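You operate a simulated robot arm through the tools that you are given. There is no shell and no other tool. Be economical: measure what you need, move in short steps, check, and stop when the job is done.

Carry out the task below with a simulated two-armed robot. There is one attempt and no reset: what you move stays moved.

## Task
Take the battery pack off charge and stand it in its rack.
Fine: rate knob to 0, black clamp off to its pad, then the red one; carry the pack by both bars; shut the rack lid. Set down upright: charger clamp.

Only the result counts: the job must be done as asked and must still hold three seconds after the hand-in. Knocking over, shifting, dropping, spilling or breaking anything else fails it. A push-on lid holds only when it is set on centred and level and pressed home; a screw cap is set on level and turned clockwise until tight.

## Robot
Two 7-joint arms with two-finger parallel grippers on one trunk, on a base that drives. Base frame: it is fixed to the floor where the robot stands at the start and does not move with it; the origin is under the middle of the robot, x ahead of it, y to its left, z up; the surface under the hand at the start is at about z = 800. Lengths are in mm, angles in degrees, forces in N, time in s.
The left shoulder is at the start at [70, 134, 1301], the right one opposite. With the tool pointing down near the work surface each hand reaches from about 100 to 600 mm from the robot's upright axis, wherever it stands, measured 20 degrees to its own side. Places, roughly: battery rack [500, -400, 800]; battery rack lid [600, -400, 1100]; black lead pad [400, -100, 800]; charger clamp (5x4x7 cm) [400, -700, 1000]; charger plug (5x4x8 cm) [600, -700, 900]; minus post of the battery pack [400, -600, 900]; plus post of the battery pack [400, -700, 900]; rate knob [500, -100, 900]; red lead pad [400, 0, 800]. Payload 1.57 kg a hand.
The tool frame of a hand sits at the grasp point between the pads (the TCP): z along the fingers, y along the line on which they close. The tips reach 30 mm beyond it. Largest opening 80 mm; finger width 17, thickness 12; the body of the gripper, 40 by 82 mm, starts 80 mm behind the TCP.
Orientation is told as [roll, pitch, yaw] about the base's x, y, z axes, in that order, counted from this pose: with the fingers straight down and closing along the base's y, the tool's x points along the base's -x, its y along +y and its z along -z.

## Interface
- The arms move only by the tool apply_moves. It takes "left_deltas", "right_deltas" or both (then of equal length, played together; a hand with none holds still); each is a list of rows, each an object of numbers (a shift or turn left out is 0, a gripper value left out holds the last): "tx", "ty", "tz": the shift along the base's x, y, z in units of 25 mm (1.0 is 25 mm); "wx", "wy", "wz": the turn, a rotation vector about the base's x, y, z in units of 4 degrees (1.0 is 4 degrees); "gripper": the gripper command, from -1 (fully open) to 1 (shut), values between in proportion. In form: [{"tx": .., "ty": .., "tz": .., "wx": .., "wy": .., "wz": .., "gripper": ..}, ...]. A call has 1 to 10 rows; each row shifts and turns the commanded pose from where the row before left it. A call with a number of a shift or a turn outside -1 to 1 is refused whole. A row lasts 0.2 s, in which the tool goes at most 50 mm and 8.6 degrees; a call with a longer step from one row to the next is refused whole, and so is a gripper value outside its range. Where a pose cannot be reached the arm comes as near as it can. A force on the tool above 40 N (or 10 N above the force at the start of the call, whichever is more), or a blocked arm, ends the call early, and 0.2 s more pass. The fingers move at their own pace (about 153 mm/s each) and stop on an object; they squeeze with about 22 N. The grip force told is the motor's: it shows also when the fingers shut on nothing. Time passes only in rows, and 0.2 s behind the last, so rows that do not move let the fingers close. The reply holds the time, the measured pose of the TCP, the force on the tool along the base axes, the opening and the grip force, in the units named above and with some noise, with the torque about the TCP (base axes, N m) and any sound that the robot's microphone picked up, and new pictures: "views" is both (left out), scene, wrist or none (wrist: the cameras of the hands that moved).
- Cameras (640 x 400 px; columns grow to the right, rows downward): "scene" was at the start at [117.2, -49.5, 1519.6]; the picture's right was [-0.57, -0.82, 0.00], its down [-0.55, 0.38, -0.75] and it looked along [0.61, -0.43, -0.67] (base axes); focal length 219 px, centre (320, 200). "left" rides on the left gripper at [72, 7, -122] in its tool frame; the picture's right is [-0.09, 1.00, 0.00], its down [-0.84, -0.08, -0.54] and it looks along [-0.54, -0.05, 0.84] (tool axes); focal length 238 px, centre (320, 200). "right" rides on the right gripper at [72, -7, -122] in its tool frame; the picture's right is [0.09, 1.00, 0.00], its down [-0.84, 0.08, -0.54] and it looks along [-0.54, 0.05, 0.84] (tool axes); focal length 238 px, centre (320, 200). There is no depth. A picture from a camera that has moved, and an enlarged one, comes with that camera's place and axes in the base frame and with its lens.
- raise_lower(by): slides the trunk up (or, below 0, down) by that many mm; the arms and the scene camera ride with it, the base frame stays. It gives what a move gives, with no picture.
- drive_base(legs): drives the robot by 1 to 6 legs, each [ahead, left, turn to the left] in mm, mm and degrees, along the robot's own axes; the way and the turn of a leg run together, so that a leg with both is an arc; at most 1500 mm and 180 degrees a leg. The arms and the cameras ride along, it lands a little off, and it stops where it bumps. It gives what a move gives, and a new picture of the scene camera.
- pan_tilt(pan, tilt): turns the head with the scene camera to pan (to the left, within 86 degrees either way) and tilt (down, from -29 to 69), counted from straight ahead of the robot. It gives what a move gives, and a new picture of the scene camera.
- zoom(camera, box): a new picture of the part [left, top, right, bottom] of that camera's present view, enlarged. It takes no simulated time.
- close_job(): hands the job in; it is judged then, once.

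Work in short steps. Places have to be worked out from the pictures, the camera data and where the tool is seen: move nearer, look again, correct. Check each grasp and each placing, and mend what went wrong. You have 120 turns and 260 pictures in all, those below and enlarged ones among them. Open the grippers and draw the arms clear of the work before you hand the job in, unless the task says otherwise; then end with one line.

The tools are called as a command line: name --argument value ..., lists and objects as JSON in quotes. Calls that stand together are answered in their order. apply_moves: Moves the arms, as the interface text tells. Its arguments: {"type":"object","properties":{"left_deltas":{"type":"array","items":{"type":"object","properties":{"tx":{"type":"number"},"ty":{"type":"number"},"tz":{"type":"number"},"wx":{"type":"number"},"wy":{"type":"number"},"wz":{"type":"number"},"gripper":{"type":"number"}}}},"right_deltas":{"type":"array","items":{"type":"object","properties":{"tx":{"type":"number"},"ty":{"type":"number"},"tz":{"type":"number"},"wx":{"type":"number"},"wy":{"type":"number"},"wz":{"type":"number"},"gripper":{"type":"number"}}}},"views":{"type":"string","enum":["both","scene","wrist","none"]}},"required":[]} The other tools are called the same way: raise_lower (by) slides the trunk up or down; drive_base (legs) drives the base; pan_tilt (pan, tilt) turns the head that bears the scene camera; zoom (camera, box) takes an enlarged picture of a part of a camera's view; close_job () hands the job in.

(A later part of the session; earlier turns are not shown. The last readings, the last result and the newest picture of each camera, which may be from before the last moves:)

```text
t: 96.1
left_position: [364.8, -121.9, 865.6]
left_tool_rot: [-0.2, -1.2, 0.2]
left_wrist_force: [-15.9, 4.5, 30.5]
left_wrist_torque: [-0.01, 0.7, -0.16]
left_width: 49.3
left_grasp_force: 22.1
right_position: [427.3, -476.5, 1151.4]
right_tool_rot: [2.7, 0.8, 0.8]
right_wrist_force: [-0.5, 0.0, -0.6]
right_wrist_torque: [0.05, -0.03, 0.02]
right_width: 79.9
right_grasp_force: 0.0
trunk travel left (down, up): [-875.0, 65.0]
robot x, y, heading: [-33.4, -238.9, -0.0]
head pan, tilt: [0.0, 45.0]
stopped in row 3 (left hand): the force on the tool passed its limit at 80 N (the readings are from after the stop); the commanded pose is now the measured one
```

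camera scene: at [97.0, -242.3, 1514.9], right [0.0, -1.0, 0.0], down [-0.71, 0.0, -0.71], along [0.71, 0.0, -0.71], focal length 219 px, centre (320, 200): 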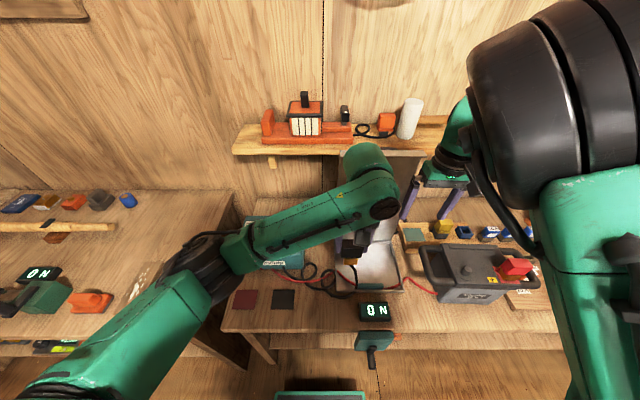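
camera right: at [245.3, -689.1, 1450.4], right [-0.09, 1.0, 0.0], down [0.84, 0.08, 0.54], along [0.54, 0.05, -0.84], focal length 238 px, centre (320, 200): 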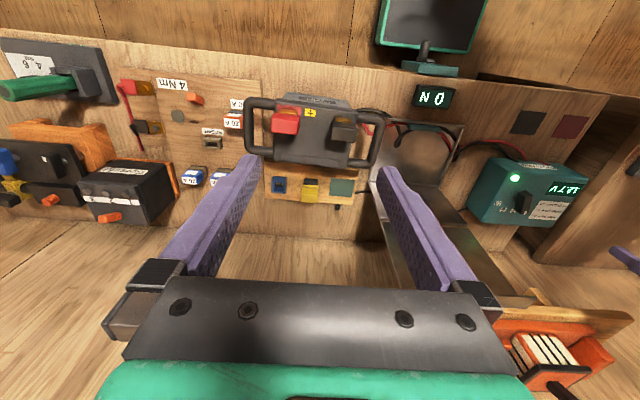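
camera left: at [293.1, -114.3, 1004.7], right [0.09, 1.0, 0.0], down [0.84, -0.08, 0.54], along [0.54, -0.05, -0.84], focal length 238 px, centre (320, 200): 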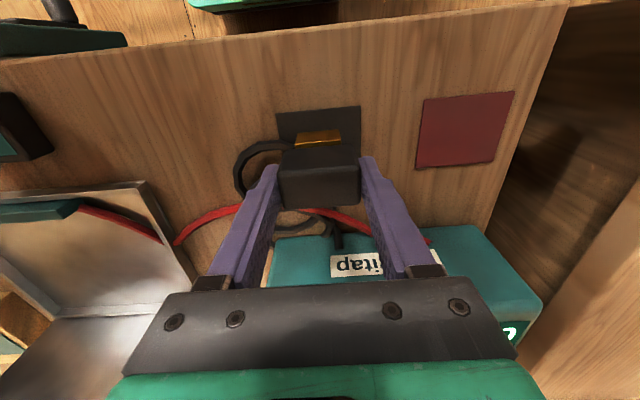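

Contact at z≈866. Check that it sits on the pad.

zoom --camera "left" --box '[200, 60, 440, 260]'

zoom --camera "scene" --box '[200, 220, 400, 345]'

```text
2.00 times, centred on (320, 160) of left
camera zoom: at [289.4, -114.0, 986.2], right [0.09, 1.0, 0.0], down [0.83, -0.07, 0.56], along [0.56, -0.05, -0.83], focal length 477 px, centre (320, 280)
```

zoom: 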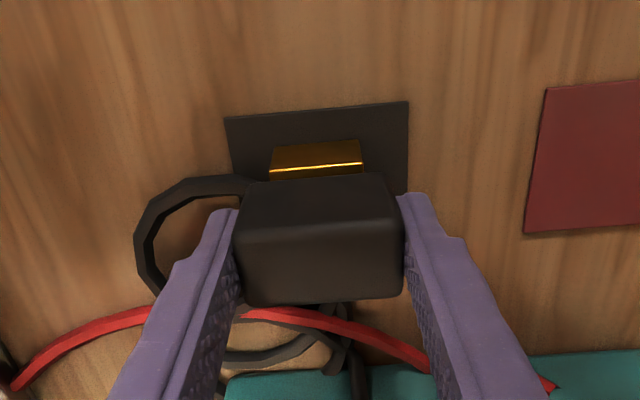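

```text
3.20 times, centred on (300, 282) of scene
camera zoom: at [87.3, -239.0, 1516.1], right [0.0, -1.0, 0.0], down [-0.7, 0.0, -0.71], along [0.71, 0.0, -0.7], focal length 700 px, centre (384, -64)
```

zoom: 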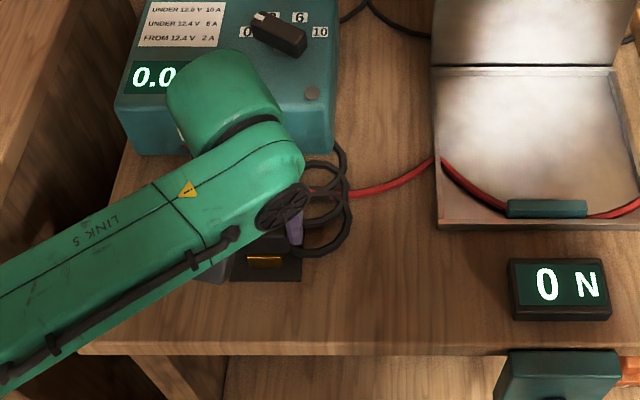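

Relieve pressure, level the tool, and read the force.

apply_moves --left_deltas '[{"tz": 0.1, "wy": 0.3}, {}]' --views "none"

```text
t: 96.7
left_position: [365.8, -122.2, 864.5]
left_tool_rot: [-0.1, 0.1, 0.2]
left_wrist_force: [-10.9, 3.6, 21.1]
left_wrist_torque: [0.01, 0.34, 0.02]
left_width: 49.8
left_grasp_force: 21.9
right_position: [430.1, -476.7, 1149.8]
right_tool_rot: [2.5, 0.9, 0.8]
right_wrist_force: [0.5, -0.3, -0.6]
right_wrist_torque: [0.02, 0.0, -0.01]
right_width: 80.2
right_grasp_force: 0.1
trunk travel left (down, up): [-875.0, 65.0]
robot x, y, heading: [-28.3, -238.6, -0.1]
head pan, tilt: [0.0, 45.0]
```

Still pressing; raise a bit more.

apply_moves --left_deltas '[{"tz": 0.1}, {"tz": 0.05}, {}]' --views "none"

```text
t: 97.5
left_position: [369.9, -122.3, 867.2]
left_tool_rot: [0.0, 0.3, 0.3]
left_wrist_force: [0.6, -0.6, 0.3]
left_wrist_torque: [0.03, -0.03, -0.02]
left_width: 49.6
left_grasp_force: 21.6
right_position: [434.1, -475.7, 1147.9]
right_tool_rot: [2.4, 1.1, 0.8]
right_wrist_force: [-0.6, 0.4, 0.4]
right_wrist_torque: [0.02, -0.01, 0.01]
right_width: 79.9
right_grasp_force: 0.0
trunk travel left (down, up): [-875.0, 65.0]
robot x, y, heading: [-33.5, -236.4, 0.1]
head pan, tilt: [0.0, 45.0]
```

Just off contact. Shift 4 mm back, lower 2 mm, release, wait, and rise.

apply_moves --left_deltas '[{"tx": -0.16, "ty": 0.06}, {"tz": -0.08}, {"gripper": 0.1}, {"gripper": 0.1}, {"tz": 0.3}, {"tz": 0.6}, {"tz": 1, "gripper": -1}, {"tz": 1}, {"tz": 1}]' --views "both"

```text
t: 99.5
left_position: [365.4, -120.8, 961.8]
left_tool_rot: [0.0, 0.4, 0.4]
left_wrist_force: [0.8, 0.6, -0.4]
left_wrist_torque: [0.0, 0.01, 0.01]
left_width: 79.9
left_grasp_force: 0.0
right_position: [434.0, -476.4, 1149.0]
right_tool_rot: [2.5, 1.3, 0.8]
right_wrist_force: [-0.4, 0.1, 0.4]
right_wrist_torque: [0.01, 0.01, 0.01]
right_width: 79.8
right_grasp_force: 0.0
trunk travel left (down, up): [-875.0, 65.0]
robot x, y, heading: [-33.0, -236.6, 0.3]
head pan, tilt: [0.0, 45.0]
camera scene: at [96.5, -239.6, 1514.9], right [0.0, -1.0, 0.0], down [-0.71, 0.0, -0.71], along [0.71, 0.0, -0.71], focal length 219 px, centre (320, 200)
camera left: at [294.0, -113.2, 1086.0], right [0.09, 1.0, 0.0], down [0.84, -0.07, 0.54], along [0.53, -0.05, -0.84], focal length 238 px, centre (320, 200)
```

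scene: 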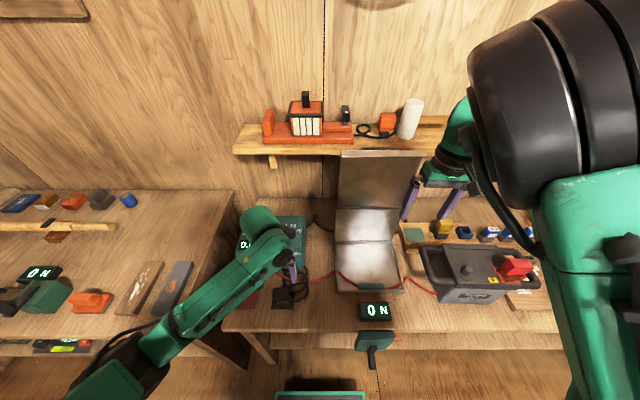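
left: 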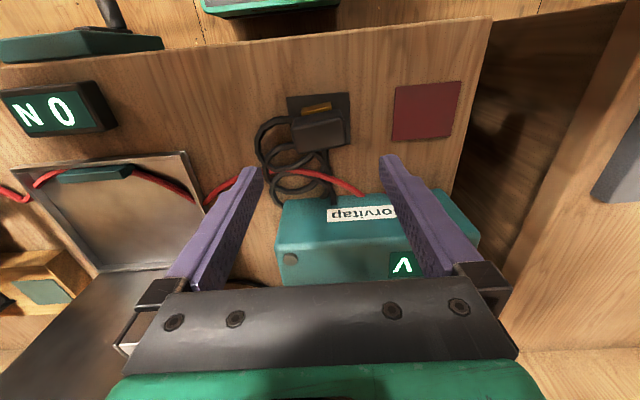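

Black clamp stands on its pad. Now raise and drive right for the red clamp.

apply_moves --left_deltas '[{"tz": 1}, {"tz": 1}, {"tz": 1}, {"tz": 1}, {"tz": 1}, {"tz": 1}, {"tz": 1}]' --views "none"

drive_base --legs '[[0, -414, 0]]'

apply_moves --left_deltas '[{"ty": -0.92}, {"ty": -0.92}, {"ty": -0.92}, {"ty": -0.92}, {"ty": -0.92}, {"ty": -0.92}, {"ty": -0.92, "tx": 0.2}, {"ty": -0.92, "tx": 0.2}, {"ty": -0.92, "tx": 0.2}]' --views "wrist"

```text
t: 101.1
left_position: [365.2, -120.4, 1137.4]
left_tool_rot: [-0.1, 0.3, 0.4]
left_wrist_force: [-0.4, -0.1, -0.4]
left_wrist_torque: [-0.01, 0.0, 0.03]
left_width: 80.0
left_grasp_force: 0.0
right_position: [435.9, -476.8, 1148.5]
right_tool_rot: [2.6, 1.2, 0.8]
right_wrist_force: [-0.4, 0.1, -1.0]
right_wrist_torque: [-0.02, -0.01, 0.01]
right_width: 80.0
right_grasp_force: 0.1
trunk travel left (down, up): [-875.0, 65.0]
robot x, y, heading: [-34.9, -236.7, 0.2]
head pan, tilt: [0.0, 45.0]
```

```text
t: 103.7
left_position: [366.5, -531.1, 1137.4]
left_tool_rot: [-0.2, 0.5, 0.3]
left_wrist_force: [-0.5, 0.3, -0.6]
left_wrist_torque: [-0.01, -0.03, 0.02]
left_width: 79.9
left_grasp_force: 0.0
right_position: [434.3, -888.0, 1149.1]
right_tool_rot: [2.3, 1.2, 0.8]
right_wrist_force: [0.5, -0.6, 0.8]
right_wrist_torque: [-0.03, -0.02, 0.01]
right_width: 80.2
right_grasp_force: 0.1
trunk travel left (down, up): [-875.0, 65.0]
robot x, y, heading: [-28.7, -649.1, -0.1]
head pan, tilt: [0.0, 45.0]
camera scene: at [96.9, -649.5, 1514.9], right [0.0, -1.0, 0.0], down [-0.71, 0.0, -0.71], along [0.71, 0.0, -0.71], focal length 219 px, centre (320, 200)
```

scene: 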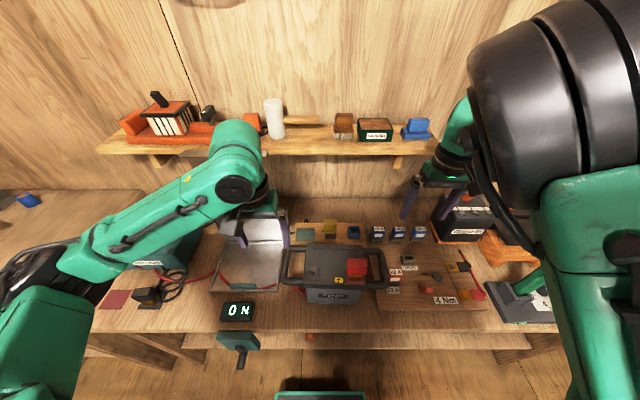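

```text
t: 105.7
left_position: [382.1, -741.6, 1137.2]
left_tool_rot: [0.1, 0.4, 0.2]
left_wrist_force: [0.1, -0.1, -0.5]
left_wrist_torque: [0.03, 0.01, 0.01]
left_width: 79.9
left_grasp_force: 0.1
right_position: [434.7, -891.0, 1146.8]
right_tool_rot: [2.7, 1.2, 0.8]
right_wrist_force: [-0.1, -0.7, -0.1]
right_wrist_torque: [-0.01, 0.05, 0.0]
right_width: 80.0
right_grasp_force: 0.0
trunk travel left (down, up): [-875.0, 65.0]
robot x, y, heading: [-31.8, -649.8, -0.0]
head pan, tilt: [0.0, 45.0]
camera left: at [309.7, -733.4, 1260.0], right [0.09, 1.0, 0.0], down [0.84, -0.08, 0.54], along [0.53, -0.05, -0.84], focal length 238 px, centre (320, 200)
```

left: 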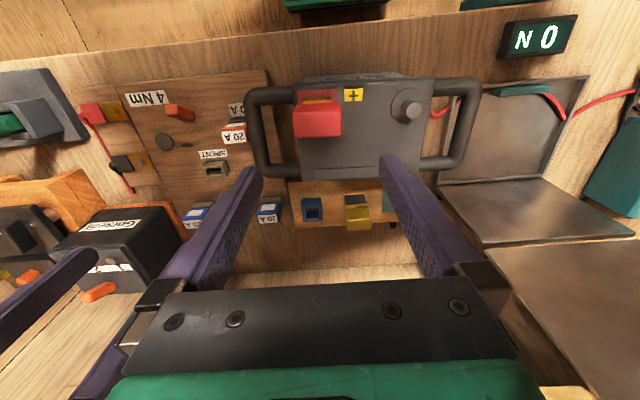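

Red clamp at ≈[376,−741]. Descend, close.

apply_moves --left_deltas '[{"tx": -0.12, "tz": -0.9}, {"tz": -0.9}, {"tz": -0.9}, {"tz": -0.9}, {"tz": -0.9}, {"tz": -0.9}, {"tz": -0.9}, {"gripper": 1}, {}, {}]' --views "wrist"

```text
t: 107.9
left_position: [378.3, -740.9, 978.8]
left_tool_rot: [-0.2, 0.3, 0.2]
left_wrist_force: [3.8, -1.5, 13.1]
left_wrist_torque: [0.15, -0.04, -0.13]
left_width: 49.7
left_grasp_force: 22.1
right_position: [433.5, -890.4, 1148.2]
right_tool_rot: [2.5, 1.3, 0.8]
right_wrist_force: [-0.1, -0.9, -0.6]
right_wrist_torque: [-0.04, 0.01, 0.01]
right_width: 80.1
right_grasp_force: 0.1
trunk travel left (down, up): [-875.0, 65.0]
robot x, y, heading: [-35.8, -646.7, 0.3]
head pan, tilt: [0.0, 45.0]
camera left: at [306.5, -732.7, 1103.7], right [0.09, 1.0, 0.0], down [0.84, -0.07, 0.54], along [0.54, -0.05, -0.84], focal length 238 px, centre (320, 200)
```

left: 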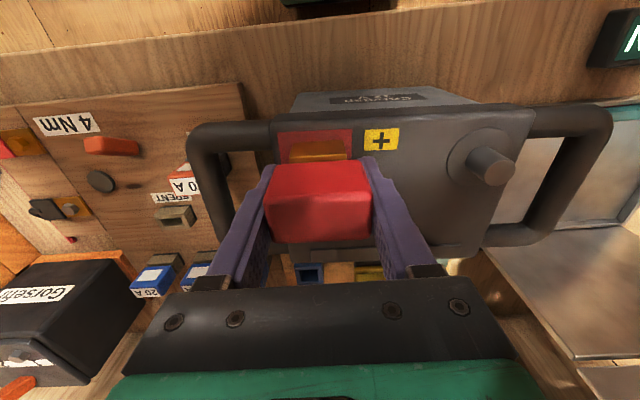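

Gripped. Lift it, then drive left about 500 mm.

apply_moves --left_deltas '[{"tz": 0.4}, {"tz": 0.4}, {"tz": 0.6}, {"tz": 0.8}, {"tz": 0.8}, {"tz": 0.8}, {"tz": 0.8}, {"tz": 0.8}]' --views "wrist"

drive_base --legs '[[0, 480, 0]]'

apply_moves --left_deltas '[{"ty": 1, "tx": -0.06}, {"ty": 1, "tx": -0.06}, {"ty": 1, "tx": -0.06}, {"ty": 1, "tx": -0.06}, {"ty": 1, "tx": -0.06}, {"ty": 1, "tx": -0.06}, {"ty": 1, "tx": -0.06}, {"ty": 1, "tx": -0.06}, {"ty": 1, "tx": -0.06}, {"ty": 1, "tx": -0.06}]' --views "wrist"

```text
t: 109.7
left_position: [378.5, -740.4, 1114.8]
left_tool_rot: [0.0, 0.4, 0.1]
left_wrist_force: [0.3, -0.7, -0.8]
left_wrist_torque: [-0.02, 0.0, 0.01]
left_width: 49.6
left_grasp_force: 22.1
right_position: [434.5, -889.6, 1148.5]
right_tool_rot: [2.4, 1.2, 0.7]
right_wrist_force: [-1.0, -0.2, 0.2]
right_wrist_torque: [-0.05, 0.0, 0.03]
right_width: 79.8
right_grasp_force: 0.0
trunk travel left (down, up): [-875.0, 65.0]
robot x, y, heading: [-34.5, -652.5, 0.1]
head pan, tilt: [0.0, 45.0]
camera left: at [306.1, -732.3, 1238.1], right [0.09, 1.0, 0.0], down [0.84, -0.07, 0.54], along [0.53, -0.05, -0.84], focal length 238 px, centre (320, 200)
```

left: 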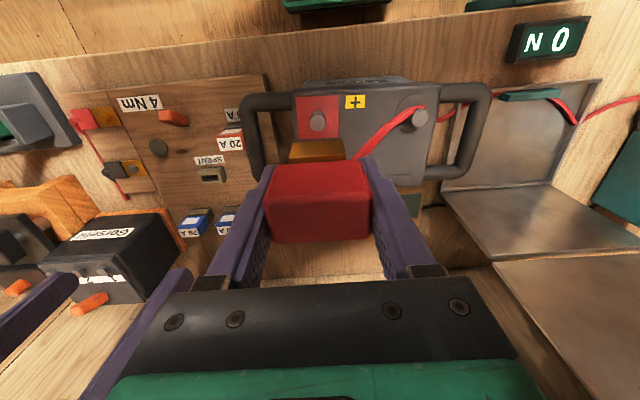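

```text
t: 112.5
left_position: [377.3, -263.3, 1114.3]
left_tool_rot: [0.0, 0.4, 0.3]
left_wrist_force: [-0.2, 0.0, -0.4]
left_wrist_torque: [0.02, -0.01, 0.02]
left_width: 49.5
left_grasp_force: 21.6
right_position: [434.9, -411.1, 1147.2]
right_tool_rot: [2.6, 1.1, 0.9]
right_wrist_force: [0.2, 0.9, -0.5]
right_wrist_torque: [-0.02, 0.01, 0.0]
right_width: 79.8
right_grasp_force: 0.1
trunk travel left (down, up): [-875.0, 65.0]
robot x, y, heading: [-33.0, -169.1, 0.1]
head pan, tilt: [0.0, 45.0]
camera scene: at [96.7, -175.6, 1514.9], right [0.0, -1.0, 0.0], down [-0.71, 0.0, -0.71], along [0.71, 0.0, -0.71], focal length 219 px, centre (320, 200)
```

scene: 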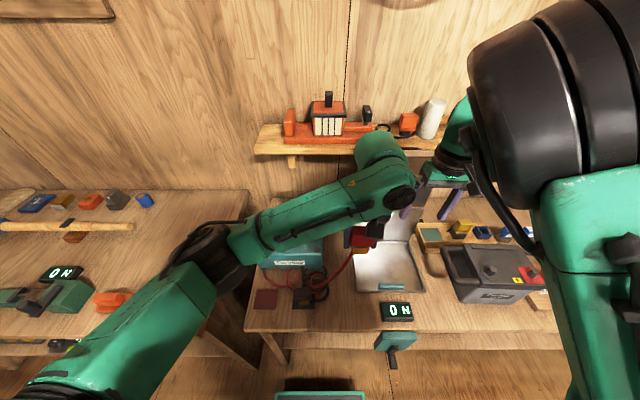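

```text
t: 114.7
left_position: [363.8, -10.3, 1114.5]
left_tool_rot: [-0.3, 0.5, 0.3]
left_wrist_force: [0.4, 0.5, -1.5]
left_wrist_torque: [-0.05, -0.02, 0.0]
left_width: 49.5
left_grasp_force: 22.0
right_position: [435.2, -408.6, 1148.9]
right_tool_rot: [2.5, 1.2, 0.9]
right_wrist_force: [0.0, 0.6, 0.0]
right_wrist_torque: [-0.03, 0.0, 0.02]
right_width: 80.0
right_grasp_force: 0.0
trunk travel left (down, up): [-875.0, 65.0]
robot x, y, heading: [-33.1, -169.6, 0.1]
head pan, tilt: [0.0, 45.0]
camera left: at [291.3, -2.5, 1237.7], right [0.09, 1.0, 0.0], down [0.84, -0.07, 0.54], along [0.53, -0.05, -0.84], focal length 238 px, centre (320, 200)
```

left: 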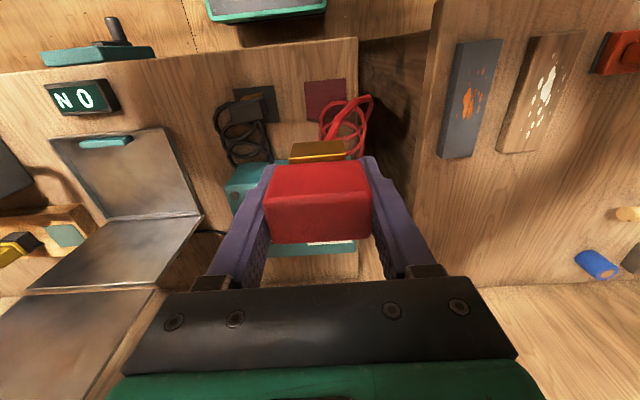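

Above the red pad (≈[365,0]). Lower.

apply_moves --left_deltas '[{"ty": 0.4, "tz": -0.95}, {"tz": -0.95}, {"tz": -0.95}, {"tz": -0.95}, {"tz": -0.95}, {"tz": -0.95}, {"tz": -0.95}, {"tz": -0.95}, {"tz": -0.95}, {"tz": -0.7}]' --views "wrist"

```text
t: 116.9
left_position: [362.9, -2.0, 882.6]
left_tool_rot: [-0.1, 0.4, 0.2]
left_wrist_force: [-0.7, -1.2, -2.2]
left_wrist_torque: [-0.03, 0.03, 0.01]
left_width: 49.6
left_grasp_force: 21.9
right_position: [436.0, -412.0, 1146.3]
right_tool_rot: [2.6, 1.2, 0.8]
right_wrist_force: [0.1, -0.4, 0.7]
right_wrist_torque: [-0.03, 0.0, -0.05]
right_width: 80.1
right_grasp_force: 0.1
trunk travel left (down, up): [-875.0, 65.0]
robot x, y, heading: [-34.2, -171.0, -0.0]
head pan, tilt: [0.0, 45.0]
camera left: at [291.3, 6.1, 1006.1], right [0.09, 1.0, 0.0], down [0.84, -0.07, 0.54], along [0.53, -0.05, -0.84], focal length 238 px, centre (320, 200)
```

left: 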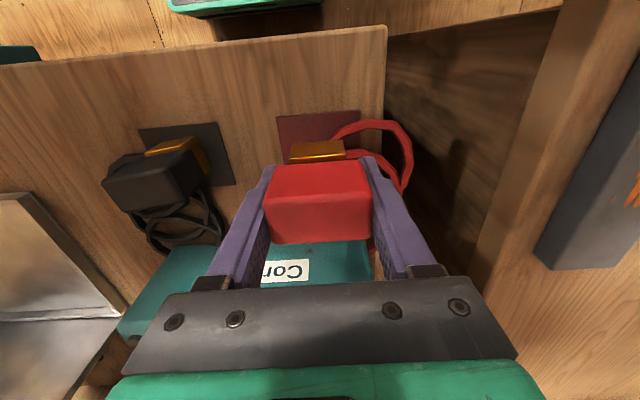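

Well aligned. Lower to just above contact and set down.

apply_moves --left_deltas '[{"tz": -0.3, "tx": 0.1, "ty": 0.06}, {"tz": -0.26}, {"tz": -0.08}]' --views "none"

```text
t: 117.7
left_position: [365.4, -0.0, 866.3]
left_tool_rot: [-0.1, 0.4, 0.3]
left_wrist_force: [-0.1, 0.4, -0.8]
left_wrist_torque: [0.0, 0.01, 0.02]
left_width: 49.7
left_grasp_force: 22.0
right_position: [436.1, -409.5, 1147.6]
right_tool_rot: [2.5, 1.2, 0.9]
right_wrist_force: [0.0, -0.3, -0.8]
right_wrist_torque: [0.0, -0.03, 0.02]
right_width: 80.1
right_grasp_force: 0.0
trunk travel left (down, up): [-875.0, 65.0]
robot x, y, heading: [-33.0, -176.0, -0.0]
head pan, tilt: [0.0, 45.0]
```

apply_moves --left_deltas '[{"tz": -0.08}, {"tz": -0.04}, {}]' --views "none"

```text
t: 118.5
left_position: [365.2, 0.6, 862.6]
left_tool_rot: [-0.1, 0.3, 0.3]
left_wrist_force: [-0.6, 0.3, -0.6]
left_wrist_torque: [-0.03, -0.02, -0.02]
left_width: 49.8
left_grasp_force: 21.5
right_position: [434.9, -411.2, 1147.3]
right_tool_rot: [2.6, 1.3, 0.9]
right_wrist_force: [-0.8, 0.5, 0.2]
right_wrist_torque: [-0.02, 0.01, -0.02]
right_width: 80.0
right_grasp_force: 0.2
trunk travel left (down, up): [-875.0, 65.0]
robot x, y, heading: [-32.9, -174.4, -0.2]
head pan, tilt: [0.0, 45.0]
```

No contact yet at 862.6; continue in millimetre steps.

apply_moves --left_deltas '[{"tz": -0.05}, {"tz": -0.05}, {}]' --views "none"

```text
t: 119.3
left_position: [364.7, 0.7, 859.9]
left_tool_rot: [0.0, 0.4, 0.4]
left_wrist_force: [-0.1, -0.8, -2.0]
left_wrist_torque: [-0.01, 0.01, -0.01]
left_width: 49.8
left_grasp_force: 22.4
right_position: [434.7, -410.7, 1146.9]
right_tool_rot: [2.5, 1.3, 0.8]
right_wrist_force: [-0.2, 0.3, 1.0]
right_wrist_torque: [0.05, 0.0, 0.05]
right_width: 79.8
right_grasp_force: 0.0
trunk travel left (down, up): [-875.0, 65.0]
robot x, y, heading: [-32.5, -174.4, 0.2]
head pan, tilt: [0.0, 45.0]
```

apply_moves --left_deltas '[{"tz": -0.12}, {"tz": -0.12}, {"tz": -0.12}, {"tz": -0.12}]' --views "none"

```text
t: 120.3
left_position: [365.7, 0.4, 848.2]
left_tool_rot: [-0.2, 0.4, 0.5]
left_wrist_force: [0.2, 0.1, -1.7]
left_wrist_torque: [0.02, -0.01, -0.03]
left_width: 49.6
left_grasp_force: 21.7
right_position: [434.6, -410.9, 1147.2]
right_tool_rot: [2.5, 1.2, 0.9]
right_wrist_force: [0.2, -0.1, 0.8]
right_wrist_torque: [-0.01, -0.01, 0.03]
right_width: 80.1
right_grasp_force: 0.1
trunk travel left (down, up): [-875.0, 65.0]
robot x, y, heading: [-32.6, -172.6, 0.2]
head pan, tilt: [0.0, 45.0]
```

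Still free. Check the black clamp's state and this one in the camera.

zoom --camera "left" --box '[60, 60, 420, 260]'

zoom --camera "scene" --box '[220, 230, 380, 330]'

```text
1.78 times, centred on (240, 160) of left
camera zoom: at [293.9, 8.2, 972.5], right [0.09, 1.0, 0.0], down [0.84, -0.07, 0.54], along [0.53, -0.05, -0.84], focal length 424 px, centre (462, 271)
```

zoom: 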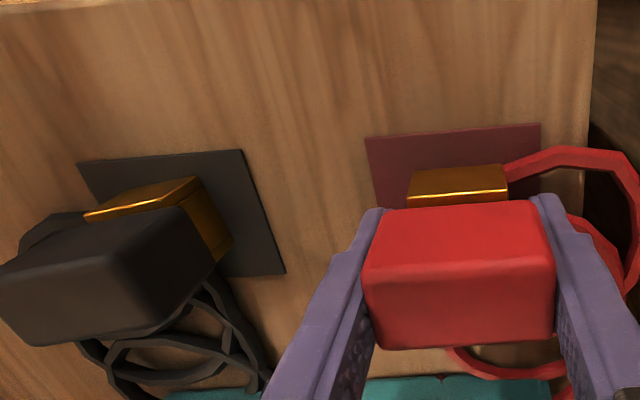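

```text
4.00 times, centred on (300, 280) of scene
camera zoom: at [96.6, -173.4, 1514.9], right [0.0, -1.0, 0.0], down [-0.71, 0.0, -0.71], along [0.71, 0.0, -0.71], focal length 875 px, centre (400, -120)
```

zoom: 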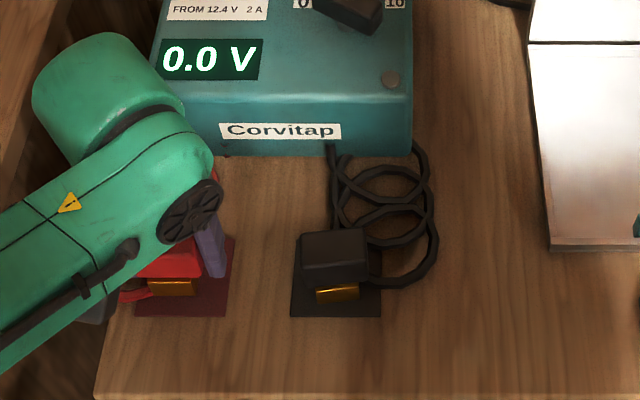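

Continue lowering red until contact.

apply_moves --left_deltas '[{"tz": -0.1}, {"tz": -0.1}, {"tz": -0.1}, {}]' --views "none"

```text
t: 121.3
left_position: [365.5, -0.0, 842.2]
left_tool_rot: [-0.1, 0.4, 0.4]
left_wrist_force: [0.4, 1.2, -1.4]
left_wrist_torque: [0.02, -0.03, 0.0]
left_width: 49.5
left_grasp_force: 22.2
right_position: [434.6, -410.2, 1148.2]
right_tool_rot: [2.6, 1.3, 0.9]
right_wrist_force: [0.0, 0.1, 0.7]
right_wrist_torque: [0.01, -0.03, -0.02]
right_width: 80.0
right_grasp_force: 0.1
trunk travel left (down, up): [-875.0, 65.0]
robot x, y, heading: [-32.2, -172.2, 0.2]
head pan, tilt: [0.0, 45.0]
```

apply_moves --left_deltas '[{"tz": -0.08}, {"tz": -0.08}, {"tz": -0.08}, {}]' --views "none"

```text
t: 122.3
left_position: [365.0, 0.7, 834.8]
left_tool_rot: [-0.1, 0.3, 0.3]
left_wrist_force: [-0.2, 0.3, -1.0]
left_wrist_torque: [0.01, 0.01, -0.01]
left_width: 49.7
left_grasp_force: 21.3
right_position: [435.5, -410.5, 1147.2]
right_tool_rot: [2.5, 1.1, 0.8]
right_wrist_force: [0.9, -1.0, 0.8]
right_wrist_torque: [0.0, 0.02, -0.01]
right_width: 80.3
right_grasp_force: 0.0
trunk travel left (down, up): [-875.0, 65.0]
robot x, y, heading: [-34.8, -173.5, -0.0]
head pan, tilt: [0.0, 45.0]
```

apply_moves --left_deltas '[{"tz": -0.06}, {"tz": -0.06}, {}]' --views "wrist"

```text
t: 123.1
left_position: [366.9, 0.4, 833.2]
left_tool_rot: [0.0, 0.4, 0.3]
left_wrist_force: [0.5, 0.2, -1.2]
left_wrist_torque: [-0.01, 0.01, -0.02]
left_width: 49.9
left_grasp_force: 21.9
right_position: [433.5, -410.7, 1146.7]
right_tool_rot: [2.6, 1.2, 1.0]
right_wrist_force: [-0.3, 0.1, 1.0]
right_wrist_torque: [0.01, 0.01, -0.02]
right_width: 79.9
right_grasp_force: 0.0
trunk travel left (down, up): [-875.0, 65.0]
robot x, y, heading: [-32.2, -171.9, 0.0]
head pan, tilt: [0.0, 45.0]
camera left: at [294.0, 7.9, 956.2], right [0.09, 1.0, 0.0], down [0.84, -0.07, 0.54], along [0.53, -0.05, -0.84], focal length 238 px, centre (320, 200)
```

left: 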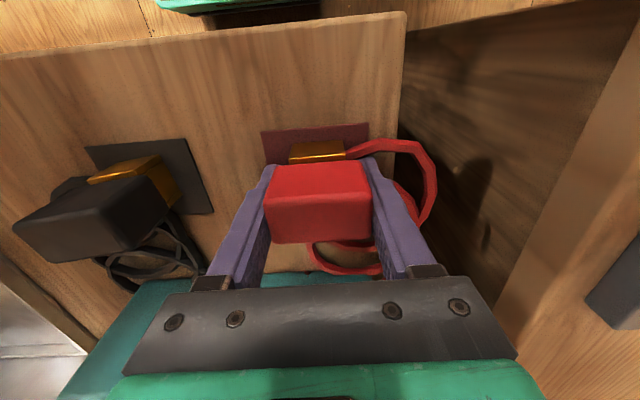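

apply_moves --left_deltas '[{"tz": -0.06}, {"tz": -0.06}, {}]' --views "none"

```text
t: 123.9
left_position: [364.8, 0.7, 832.1]
left_tool_rot: [0.0, -0.1, 0.3]
left_wrist_force: [2.6, 1.9, 21.5]
left_wrist_torque: [0.1, 0.32, -0.06]
left_width: 49.8
left_grasp_force: 21.9
right_position: [432.7, -411.0, 1149.4]
right_tool_rot: [2.5, 1.1, 0.9]
right_wrist_force: [-0.1, -0.2, 0.1]
right_wrist_torque: [0.0, -0.03, -0.02]
right_width: 79.9
right_grasp_force: 0.1
trunk travel left (down, up): [-875.0, 65.0]
robot x, y, heading: [-33.4, -172.1, -0.2]
head pan, tilt: [0.0, 45.0]
```

Contact at 832. Ease slightly, open just enough, wait, and rise.

apply_moves --left_deltas '[{"tz": 0.04}, {"gripper": 0.15}, {"gripper": 0.0}, {}, {"tz": 0.3}, {"tz": 0.5}, {"tz": 0.8}, {"tz": 1, "gripper": -1}, {"tz": 1}, {"tz": 1}]' --views "wrist"

```text
t: 126.1
left_position: [366.6, 1.0, 946.3]
left_tool_rot: [0.0, 0.5, 0.3]
left_wrist_force: [0.9, -0.5, -0.1]
left_wrist_torque: [-0.01, -0.04, 0.0]
left_width: 80.0
left_grasp_force: 0.1
right_position: [434.6, -411.9, 1147.6]
right_tool_rot: [2.4, 1.3, 1.0]
right_wrist_force: [0.9, 0.8, 0.3]
right_wrist_torque: [0.03, -0.04, 0.01]
right_width: 80.2
right_grasp_force: 0.0
trunk travel left (down, up): [-875.0, 65.0]
robot x, y, heading: [-32.3, -170.1, 0.3]
head pan, tilt: [0.0, 45.0]
camera left: at [293.3, 7.6, 1069.4], right [0.09, 1.0, 0.0], down [0.84, -0.07, 0.54], along [0.53, -0.05, -0.84], focal length 238 px, centre (320, 200)
```

left: 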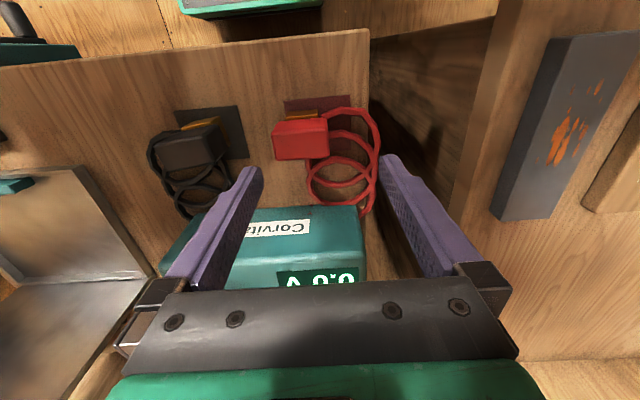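

Inspect both clamps from above.

apply_moves --left_deltas '[{"tz": 1, "ty": -0.6, "tx": -0.8}, {"tz": 1, "ty": -0.6, "tx": -0.8}, {"tz": 1, "ty": -0.6, "tx": -0.8}, {"tz": 1, "ty": -0.6, "tx": -0.8}]' --views "none"

zoom --camera "left" --box '[230, 60, 410, 180]'

zoom --camera "scene" --box '[240, 240, 340, 320]'

```text
t: 127.1
left_position: [284.4, -59.5, 1044.9]
left_tool_rot: [0.0, 0.5, 0.4]
left_wrist_force: [1.1, 0.7, -0.2]
left_wrist_torque: [0.03, 0.04, -0.02]
left_width: 79.8
left_grasp_force: 0.0
right_position: [433.9, -411.2, 1147.3]
right_tool_rot: [2.5, 1.1, 0.9]
right_wrist_force: [0.7, -0.3, 0.0]
right_wrist_torque: [0.01, 0.0, 0.0]
right_width: 80.1
right_grasp_force: 0.0
trunk travel left (down, up): [-875.0, 65.0]
robot x, y, heading: [-36.7, -171.9, 0.3]
head pan, tilt: [0.0, 45.0]
```

```text
3.33 times, centred on (320, 120) of left
camera zoom: at [212.8, -52.7, 1169.1], right [0.09, 1.0, 0.0], down [0.84, -0.07, 0.54], along [0.53, -0.05, -0.84], focal length 794 px, centre (320, 467)
```

zoom: 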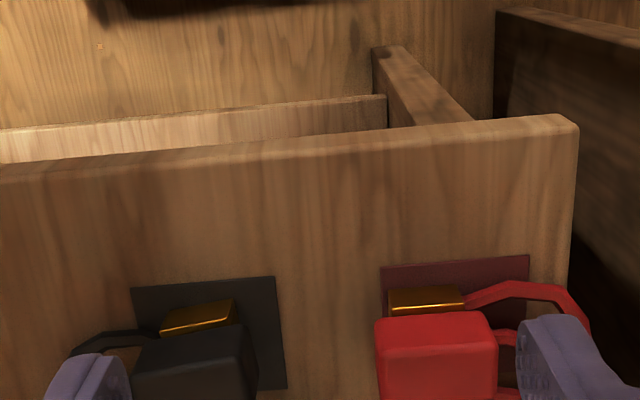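

```text
5.00 times, centred on (290, 280) of scene
camera zoom: at [95.9, -174.5, 1515.0], right [0.0, -1.0, 0.0], down [-0.71, 0.0, -0.71], along [0.71, 0.0, -0.71], focal length 1094 px, centre (470, -200)
```

zoom: 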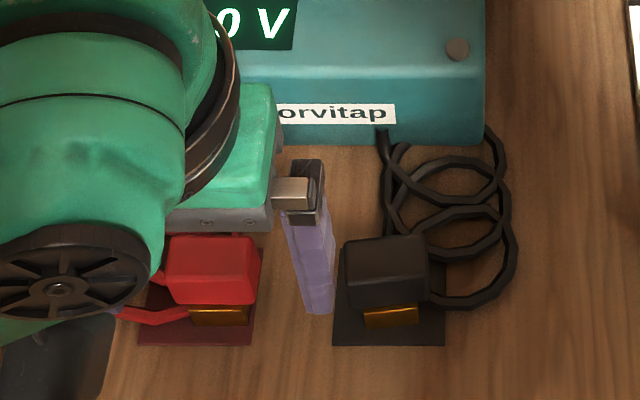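

Both clamps stand upright on their pads. Now go for the pack: raise the left hand, drive right so both hands are over the bars.

apply_moves --left_deltas '[{"tz": 1}, {"tz": 1}, {"tz": 1}, {"tz": 1, "tx": 0.9}, {"tx": 0.9}, {"tx": 0.9}, {"tx": 0.9}, {"tx": 0.9}, {"tx": 0.9}]' --views "none"

drive_base --legs '[[0, -428, 0]]'

apply_moves --left_deltas '[{"ty": -0.8}, {"ty": -0.8}, {"ty": -0.8}]' --right_deltas '[{"tz": 0}, {"tz": 0}, {"tz": 0}]' --views "both"

```text
t: 129.1
left_position: [421.2, -60.2, 1069.8]
left_tool_rot: [0.0, 0.4, 0.4]
left_wrist_force: [0.2, 0.0, 0.1]
left_wrist_torque: [-0.01, -0.02, 0.0]
left_width: 80.0
left_grasp_force: 0.1
left hand out of reach, approached as far as the arm can: row 1, 2, 3
right_position: [435.3, -410.5, 1147.4]
right_tool_rot: [2.5, 1.2, 0.9]
right_wrist_force: [-0.6, 1.0, 0.2]
right_wrist_torque: [0.03, -0.01, -0.02]
right_width: 79.9
right_grasp_force: 0.1
trunk travel left (down, up): [-875.0, 65.0]
robot x, y, heading: [-35.3, -170.8, 0.3]
head pan, tilt: [0.0, 45.0]
```

```text
t: 131.7
left_position: [421.9, -484.4, 1070.4]
left_tool_rot: [-0.1, 0.4, 0.3]
left_wrist_force: [0.2, -0.3, -0.2]
left_wrist_torque: [-0.01, -0.01, 0.06]
left_width: 79.9
left_grasp_force: 0.1
right_position: [438.5, -835.8, 1148.2]
right_tool_rot: [2.4, 1.1, 0.9]
right_wrist_force: [0.9, -0.3, 0.3]
right_wrist_torque: [-0.03, 0.02, -0.01]
right_width: 79.6
right_grasp_force: 0.0
trunk travel left (down, up): [-875.0, 65.0]
robot x, y, heading: [-31.6, -597.3, 0.4]
head pan, tilt: [0.0, 45.0]
camera scene: at [97.8, -598.6, 1514.9], right [0.0, -1.0, 0.0], down [-0.71, 0.0, -0.71], along [0.71, 0.0, -0.71], focal length 219 px, centre (320, 200)
```

scene: 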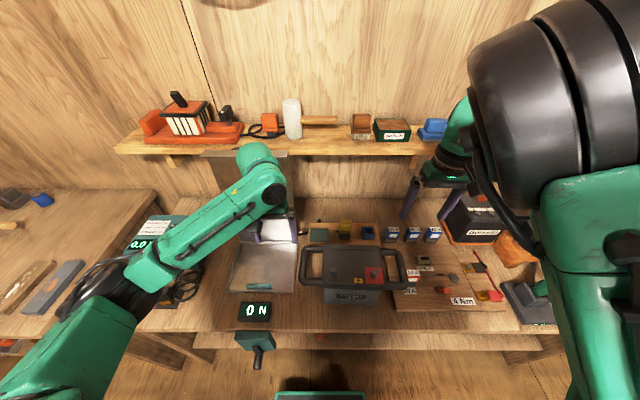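

```text
t: 132.5
left_position: [421.7, -547.6, 1068.5]
left_tool_rot: [0.0, 0.4, 0.6]
left_wrist_force: [0.1, 0.2, -0.2]
left_wrist_torque: [0.02, -0.03, 0.04]
left_width: 79.9
left_grasp_force: 0.1
right_position: [436.7, -839.0, 1147.6]
right_tool_rot: [2.6, 1.3, 0.9]
right_wrist_force: [-0.4, -0.7, 0.0]
right_wrist_torque: [0.0, -0.02, 0.03]
right_width: 79.7
right_grasp_force: 0.0
trunk travel left (down, up): [-875.0, 65.0]
robot x, y, heading: [-32.6, -601.2, 0.2]
head pan, tilt: [0.0, 45.0]
camera scene: at [97.9, -602.0, 1514.9], right [0.0, -1.0, 0.0], down [-0.71, 0.0, -0.71], along [0.71, 0.0, -0.71], focal length 219 px, centre (320, 200)
camera right: at [366.2, -851.8, 1270.9], right [-0.11, 0.99, 0.05], down [0.85, 0.07, 0.53], along [0.52, 0.1, -0.85], focal length 238 px, centre (320, 200)
camera left: at [349.8, -539.6, 1193.5], right [0.08, 1.0, 0.0], down [0.84, -0.07, 0.54], along [0.53, -0.05, -0.84], focal length 238 px, centre (320, 200)
```

scene: 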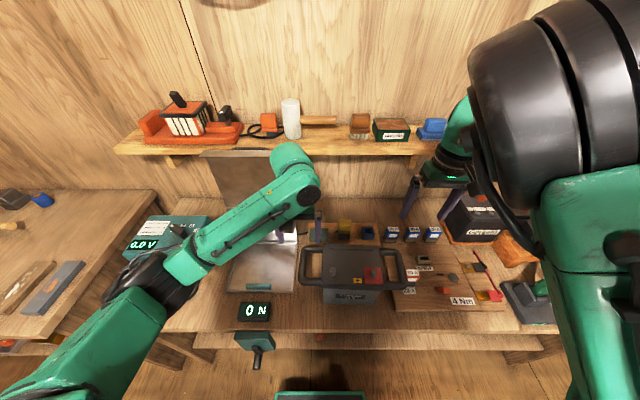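
right: 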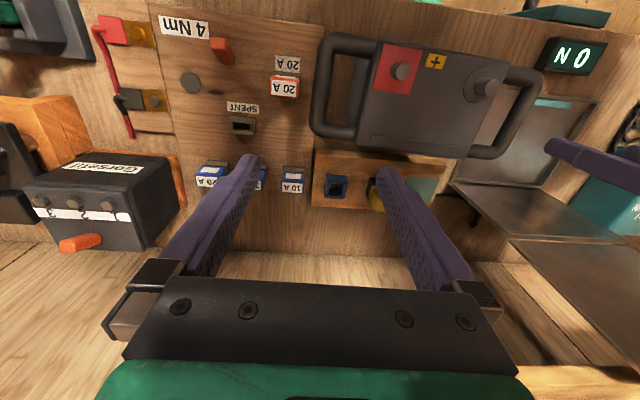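
left: 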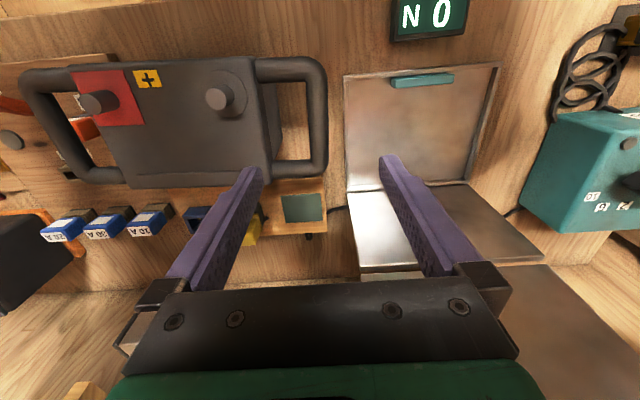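

Bars: left rail ≈[408,−548,935], right rail ≈[403,−827,935]. Shift base slightly for better right-arm reach.

drive_base --legs '[[-28, 45, 0]]'

apply_moves --left_deltas '[{"ty": -0.6, "tx": 0.2, "gripper": -0.25}, {"ty": -0.6, "tx": 0.2}, {"ty": -0.6, "tx": 0.2}]' --right_deltas '[{"ty": -0.5, "wx": -0.3, "wy": -0.15, "wz": -0.1, "tz": -0.8, "gripper": -0.25}, {"ty": -0.5, "wx": -0.3, "wy": -0.15, "wz": -0.1, "tz": -0.8}, {"tz": -0.8}]' --views "wrist"

```text
t: 133.5
left_position: [396.9, -507.8, 1067.9]
left_tool_rot: [0.3, 0.7, 0.4]
left_wrist_force: [0.6, -0.9, 0.0]
left_wrist_torque: [0.08, 0.05, -0.02]
left_width: 79.8
left_grasp_force: 0.1
right_position: [413.5, -800.2, 1145.1]
right_tool_rot: [2.9, 1.3, 0.8]
right_wrist_force: [-0.8, -0.5, -0.1]
right_wrist_torque: [0.05, 0.05, 0.03]
right_width: 79.8
right_grasp_force: 0.1
trunk travel left (down, up): [-875.0, 65.0]
robot x, y, heading: [-60.8, -554.3, 0.1]
head pan, tilt: [0.0, 45.0]
camera scene: at [75.9, -564.9, 1514.3], right [0.0, -1.0, -0.01], down [-0.71, 0.0, -0.7], along [0.7, 0.01, -0.71], focal length 219 px, centre (320, 200)
```

scene: 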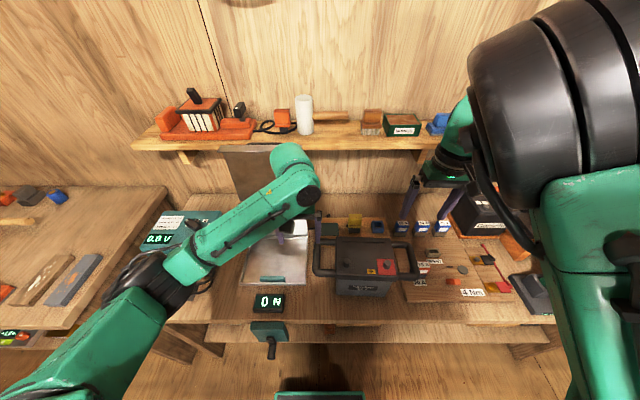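

```text
t: 134.3
left_position: [410.3, -546.7, 1070.3]
left_tool_rot: [-0.1, 0.5, 0.4]
left_wrist_force: [-0.5, 0.9, -1.3]
left_wrist_torque: [0.01, -0.03, 0.03]
left_width: 49.9
left_grasp_force: 0.0
right_position: [407.8, -819.3, 1087.0]
right_tool_rot: [0.5, 0.0, -0.4]
right_wrist_force: [0.1, 0.4, -0.1]
right_wrist_torque: [-0.02, -0.02, -0.01]
right_width: 49.9
right_grasp_force: 0.0
trunk travel left (down, up): [-875.0, 65.0]
robot x, y, heading: [-60.0, -555.5, 0.2]
head pan, tilt: [0.0, 45.0]
camera right: at [334.8, -826.8, 1209.1], right [-0.09, 1.0, 0.01], down [0.84, 0.07, 0.54], along [0.54, 0.05, -0.84], focal length 238 px, centre (320, 200)
camera left: at [337.7, -539.2, 1193.3], right [0.08, 1.0, 0.0], down [0.84, -0.07, 0.54], along [0.53, -0.05, -0.84], focal length 238 px, centre (320, 200)
```

right: 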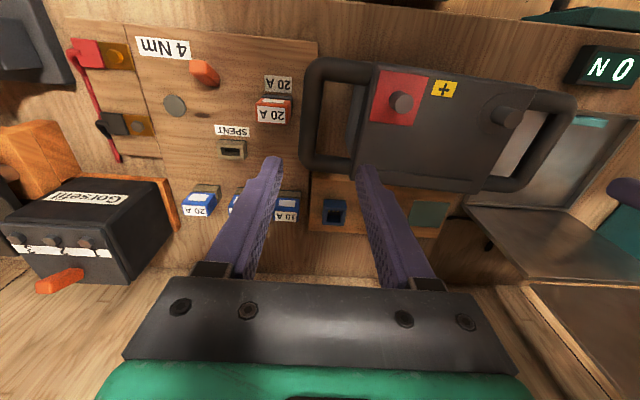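
left: 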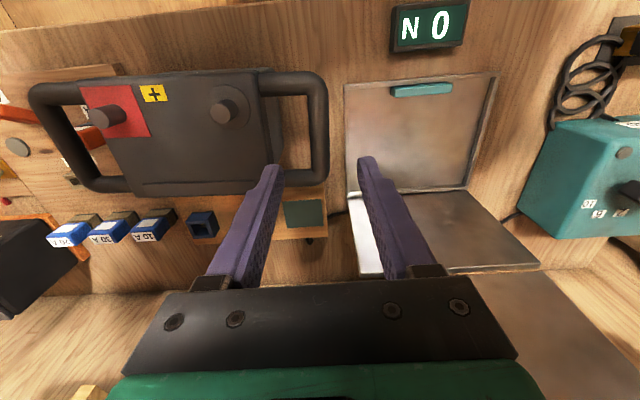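

Left aligned; right needs −9 mm in y. Descend to z 990 and check.

apply_moves --left_deltas '[{"tz": -0.8, "tx": -0.03}, {"tz": -0.8, "tx": -0.03}, {"tz": -0.8}, {"tz": -0.8}]' --right_deltas '[{"tz": -0.97, "ty": -0.09}, {"tz": -0.97, "ty": -0.09}, {"tz": -0.97, "ty": -0.09}, {"tz": -0.97, "ty": -0.09}]' --views "wrist"

```text
t: 135.3
left_position: [408.3, -546.8, 989.1]
left_tool_rot: [0.0, 0.3, 0.4]
left_wrist_force: [0.1, 0.5, -0.8]
left_wrist_torque: [0.01, 0.04, -0.03]
left_width: 49.9
left_grasp_force: 0.0
right_position: [409.1, -826.7, 990.0]
right_tool_rot: [0.1, 0.0, 0.2]
right_wrist_force: [0.5, -0.7, -0.4]
right_wrist_torque: [0.05, 0.01, -0.01]
right_width: 50.0
right_grasp_force: 0.0
trunk travel left (down, up): [-875.0, 65.0]
robot x, y, heading: [-60.5, -556.0, 0.5]
head pan, tilt: [0.0, 45.0]
camera right: at [336.1, -834.4, 1112.4], right [-0.09, 1.0, 0.0], down [0.84, 0.08, 0.54], along [0.54, 0.05, -0.84], focal length 238 px, centre (320, 200)
camera left: at [336.3, -539.4, 1112.6], right [0.09, 1.0, 0.0], down [0.84, -0.07, 0.54], along [0.53, -0.05, -0.84], focal length 238 px, centre (320, 200)
```

right: 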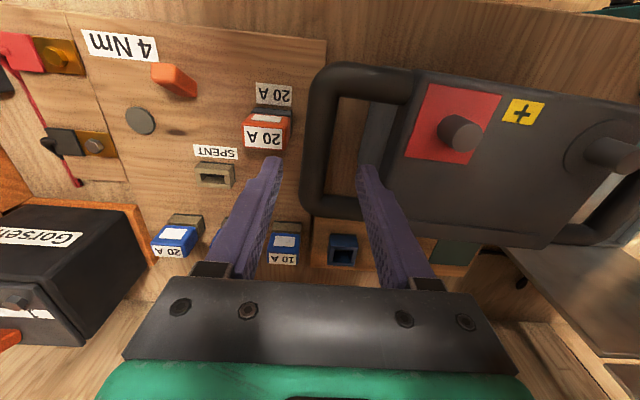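
left: 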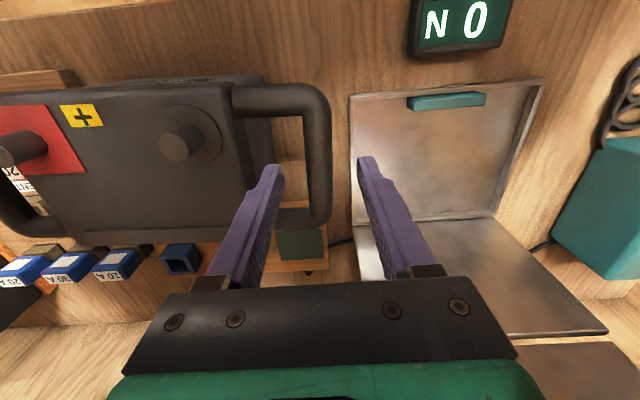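

Shift both back 6 mm, right 3 mm outward, descend to z 935 and close both grippers.

apply_moves --left_deltas '[{"tx": -0.24}, {"tz": -0.73}, {"tz": -0.73}, {"tz": -0.73}, {}]' --right_deltas '[{"tx": -0.28, "ty": -0.12}, {"tz": -0.73}, {"tz": -0.73}, {"tz": -0.73}, {}]' --views "wrist"

```text
t: 136.5
left_position: [400.9, -547.3, 935.7]
left_tool_rot: [0.0, 0.5, 0.4]
left_wrist_force: [-0.7, -0.2, -0.2]
left_wrist_torque: [0.0, -0.01, 0.03]
left_width: 49.8
left_grasp_force: 0.1
right_position: [402.4, -829.7, 936.3]
right_tool_rot: [0.1, -0.1, 0.1]
right_wrist_force: [-0.2, 0.0, -0.2]
right_wrist_torque: [-0.02, -0.01, 0.0]
right_width: 49.8
right_grasp_force: 0.1
trunk travel left (down, up): [-875.0, 65.0]
robot x, y, heading: [-62.1, -553.4, 0.3]
head pan, tilt: [0.0, 45.0]
camera right: at [328.7, -836.7, 1058.5], right [-0.09, 1.0, 0.0], down [0.84, 0.08, 0.54], along [0.54, 0.05, -0.84], focal length 238 px, centre (320, 200)
camera left: at [329.3, -539.4, 1058.6], right [0.09, 1.0, 0.0], down [0.84, -0.07, 0.54], along [0.53, -0.05, -0.84], focal length 238 px, centre (320, 200)
```

right: 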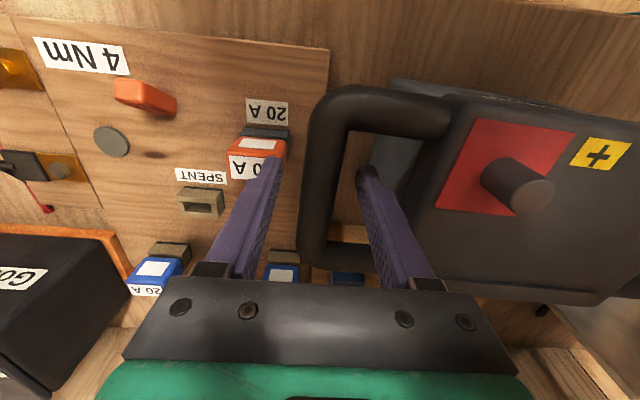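
left: 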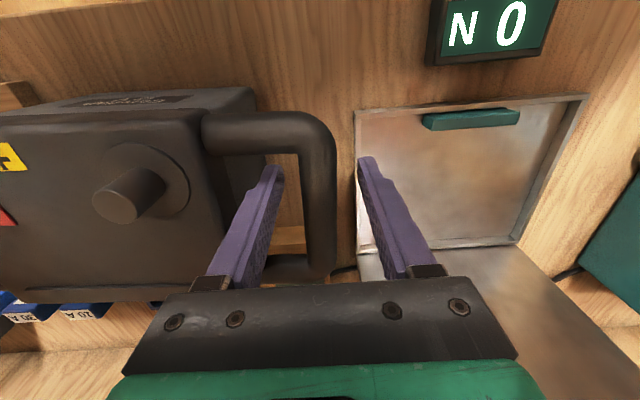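

Rails lie between the fingers on both sides. Close both.

apply_moves --left_deltas '[{"gripper": 1}, {}, {}]' --right_deltas '[{"gripper": 1}, {}, {}]' --views "wrist"

```text
t: 137.3
left_position: [400.6, -547.9, 934.0]
left_tool_rot: [-0.2, 0.5, 0.3]
left_wrist_force: [-2.7, -10.6, -0.6]
left_wrist_torque: [-0.04, -0.18, -0.42]
left_width: 22.6
left_grasp_force: 22.7
right_position: [402.3, -828.9, 936.5]
right_tool_rot: [0.2, 0.0, 0.1]
right_wrist_force: [0.6, 9.3, 1.9]
right_wrist_torque: [0.03, -0.06, -0.43]
right_width: 21.8
right_grasp_force: 22.2
trunk travel left (down, up): [-875.0, 65.0]
robot x, y, heading: [-61.6, -552.7, -0.1]
head pan, tilt: [0.0, 45.0]
camera right: at [328.8, -836.3, 1058.5], right [-0.09, 1.0, 0.0], down [0.84, 0.08, 0.54], along [0.54, 0.05, -0.84], focal length 238 px, centre (320, 200)
camera left: at [329.0, -540.0, 1058.7], right [0.09, 1.0, 0.0], down [0.84, -0.07, 0.54], along [0.53, -0.05, -0.84], focal length 238 px, centre (320, 200)
```

right: 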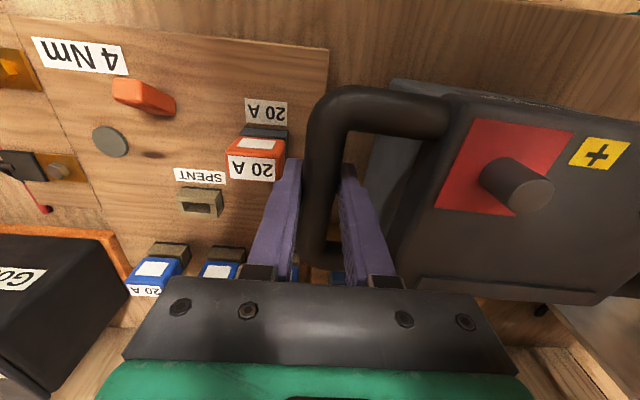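
left: 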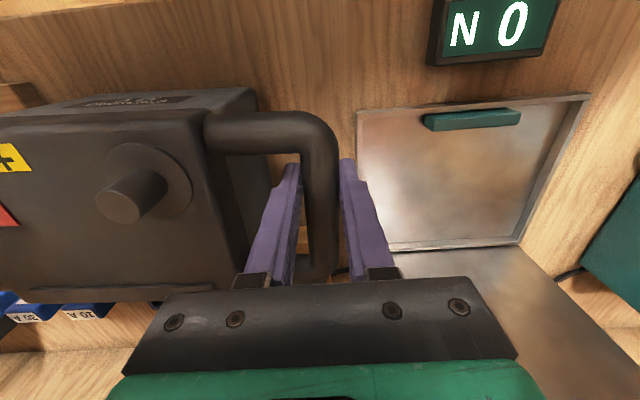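

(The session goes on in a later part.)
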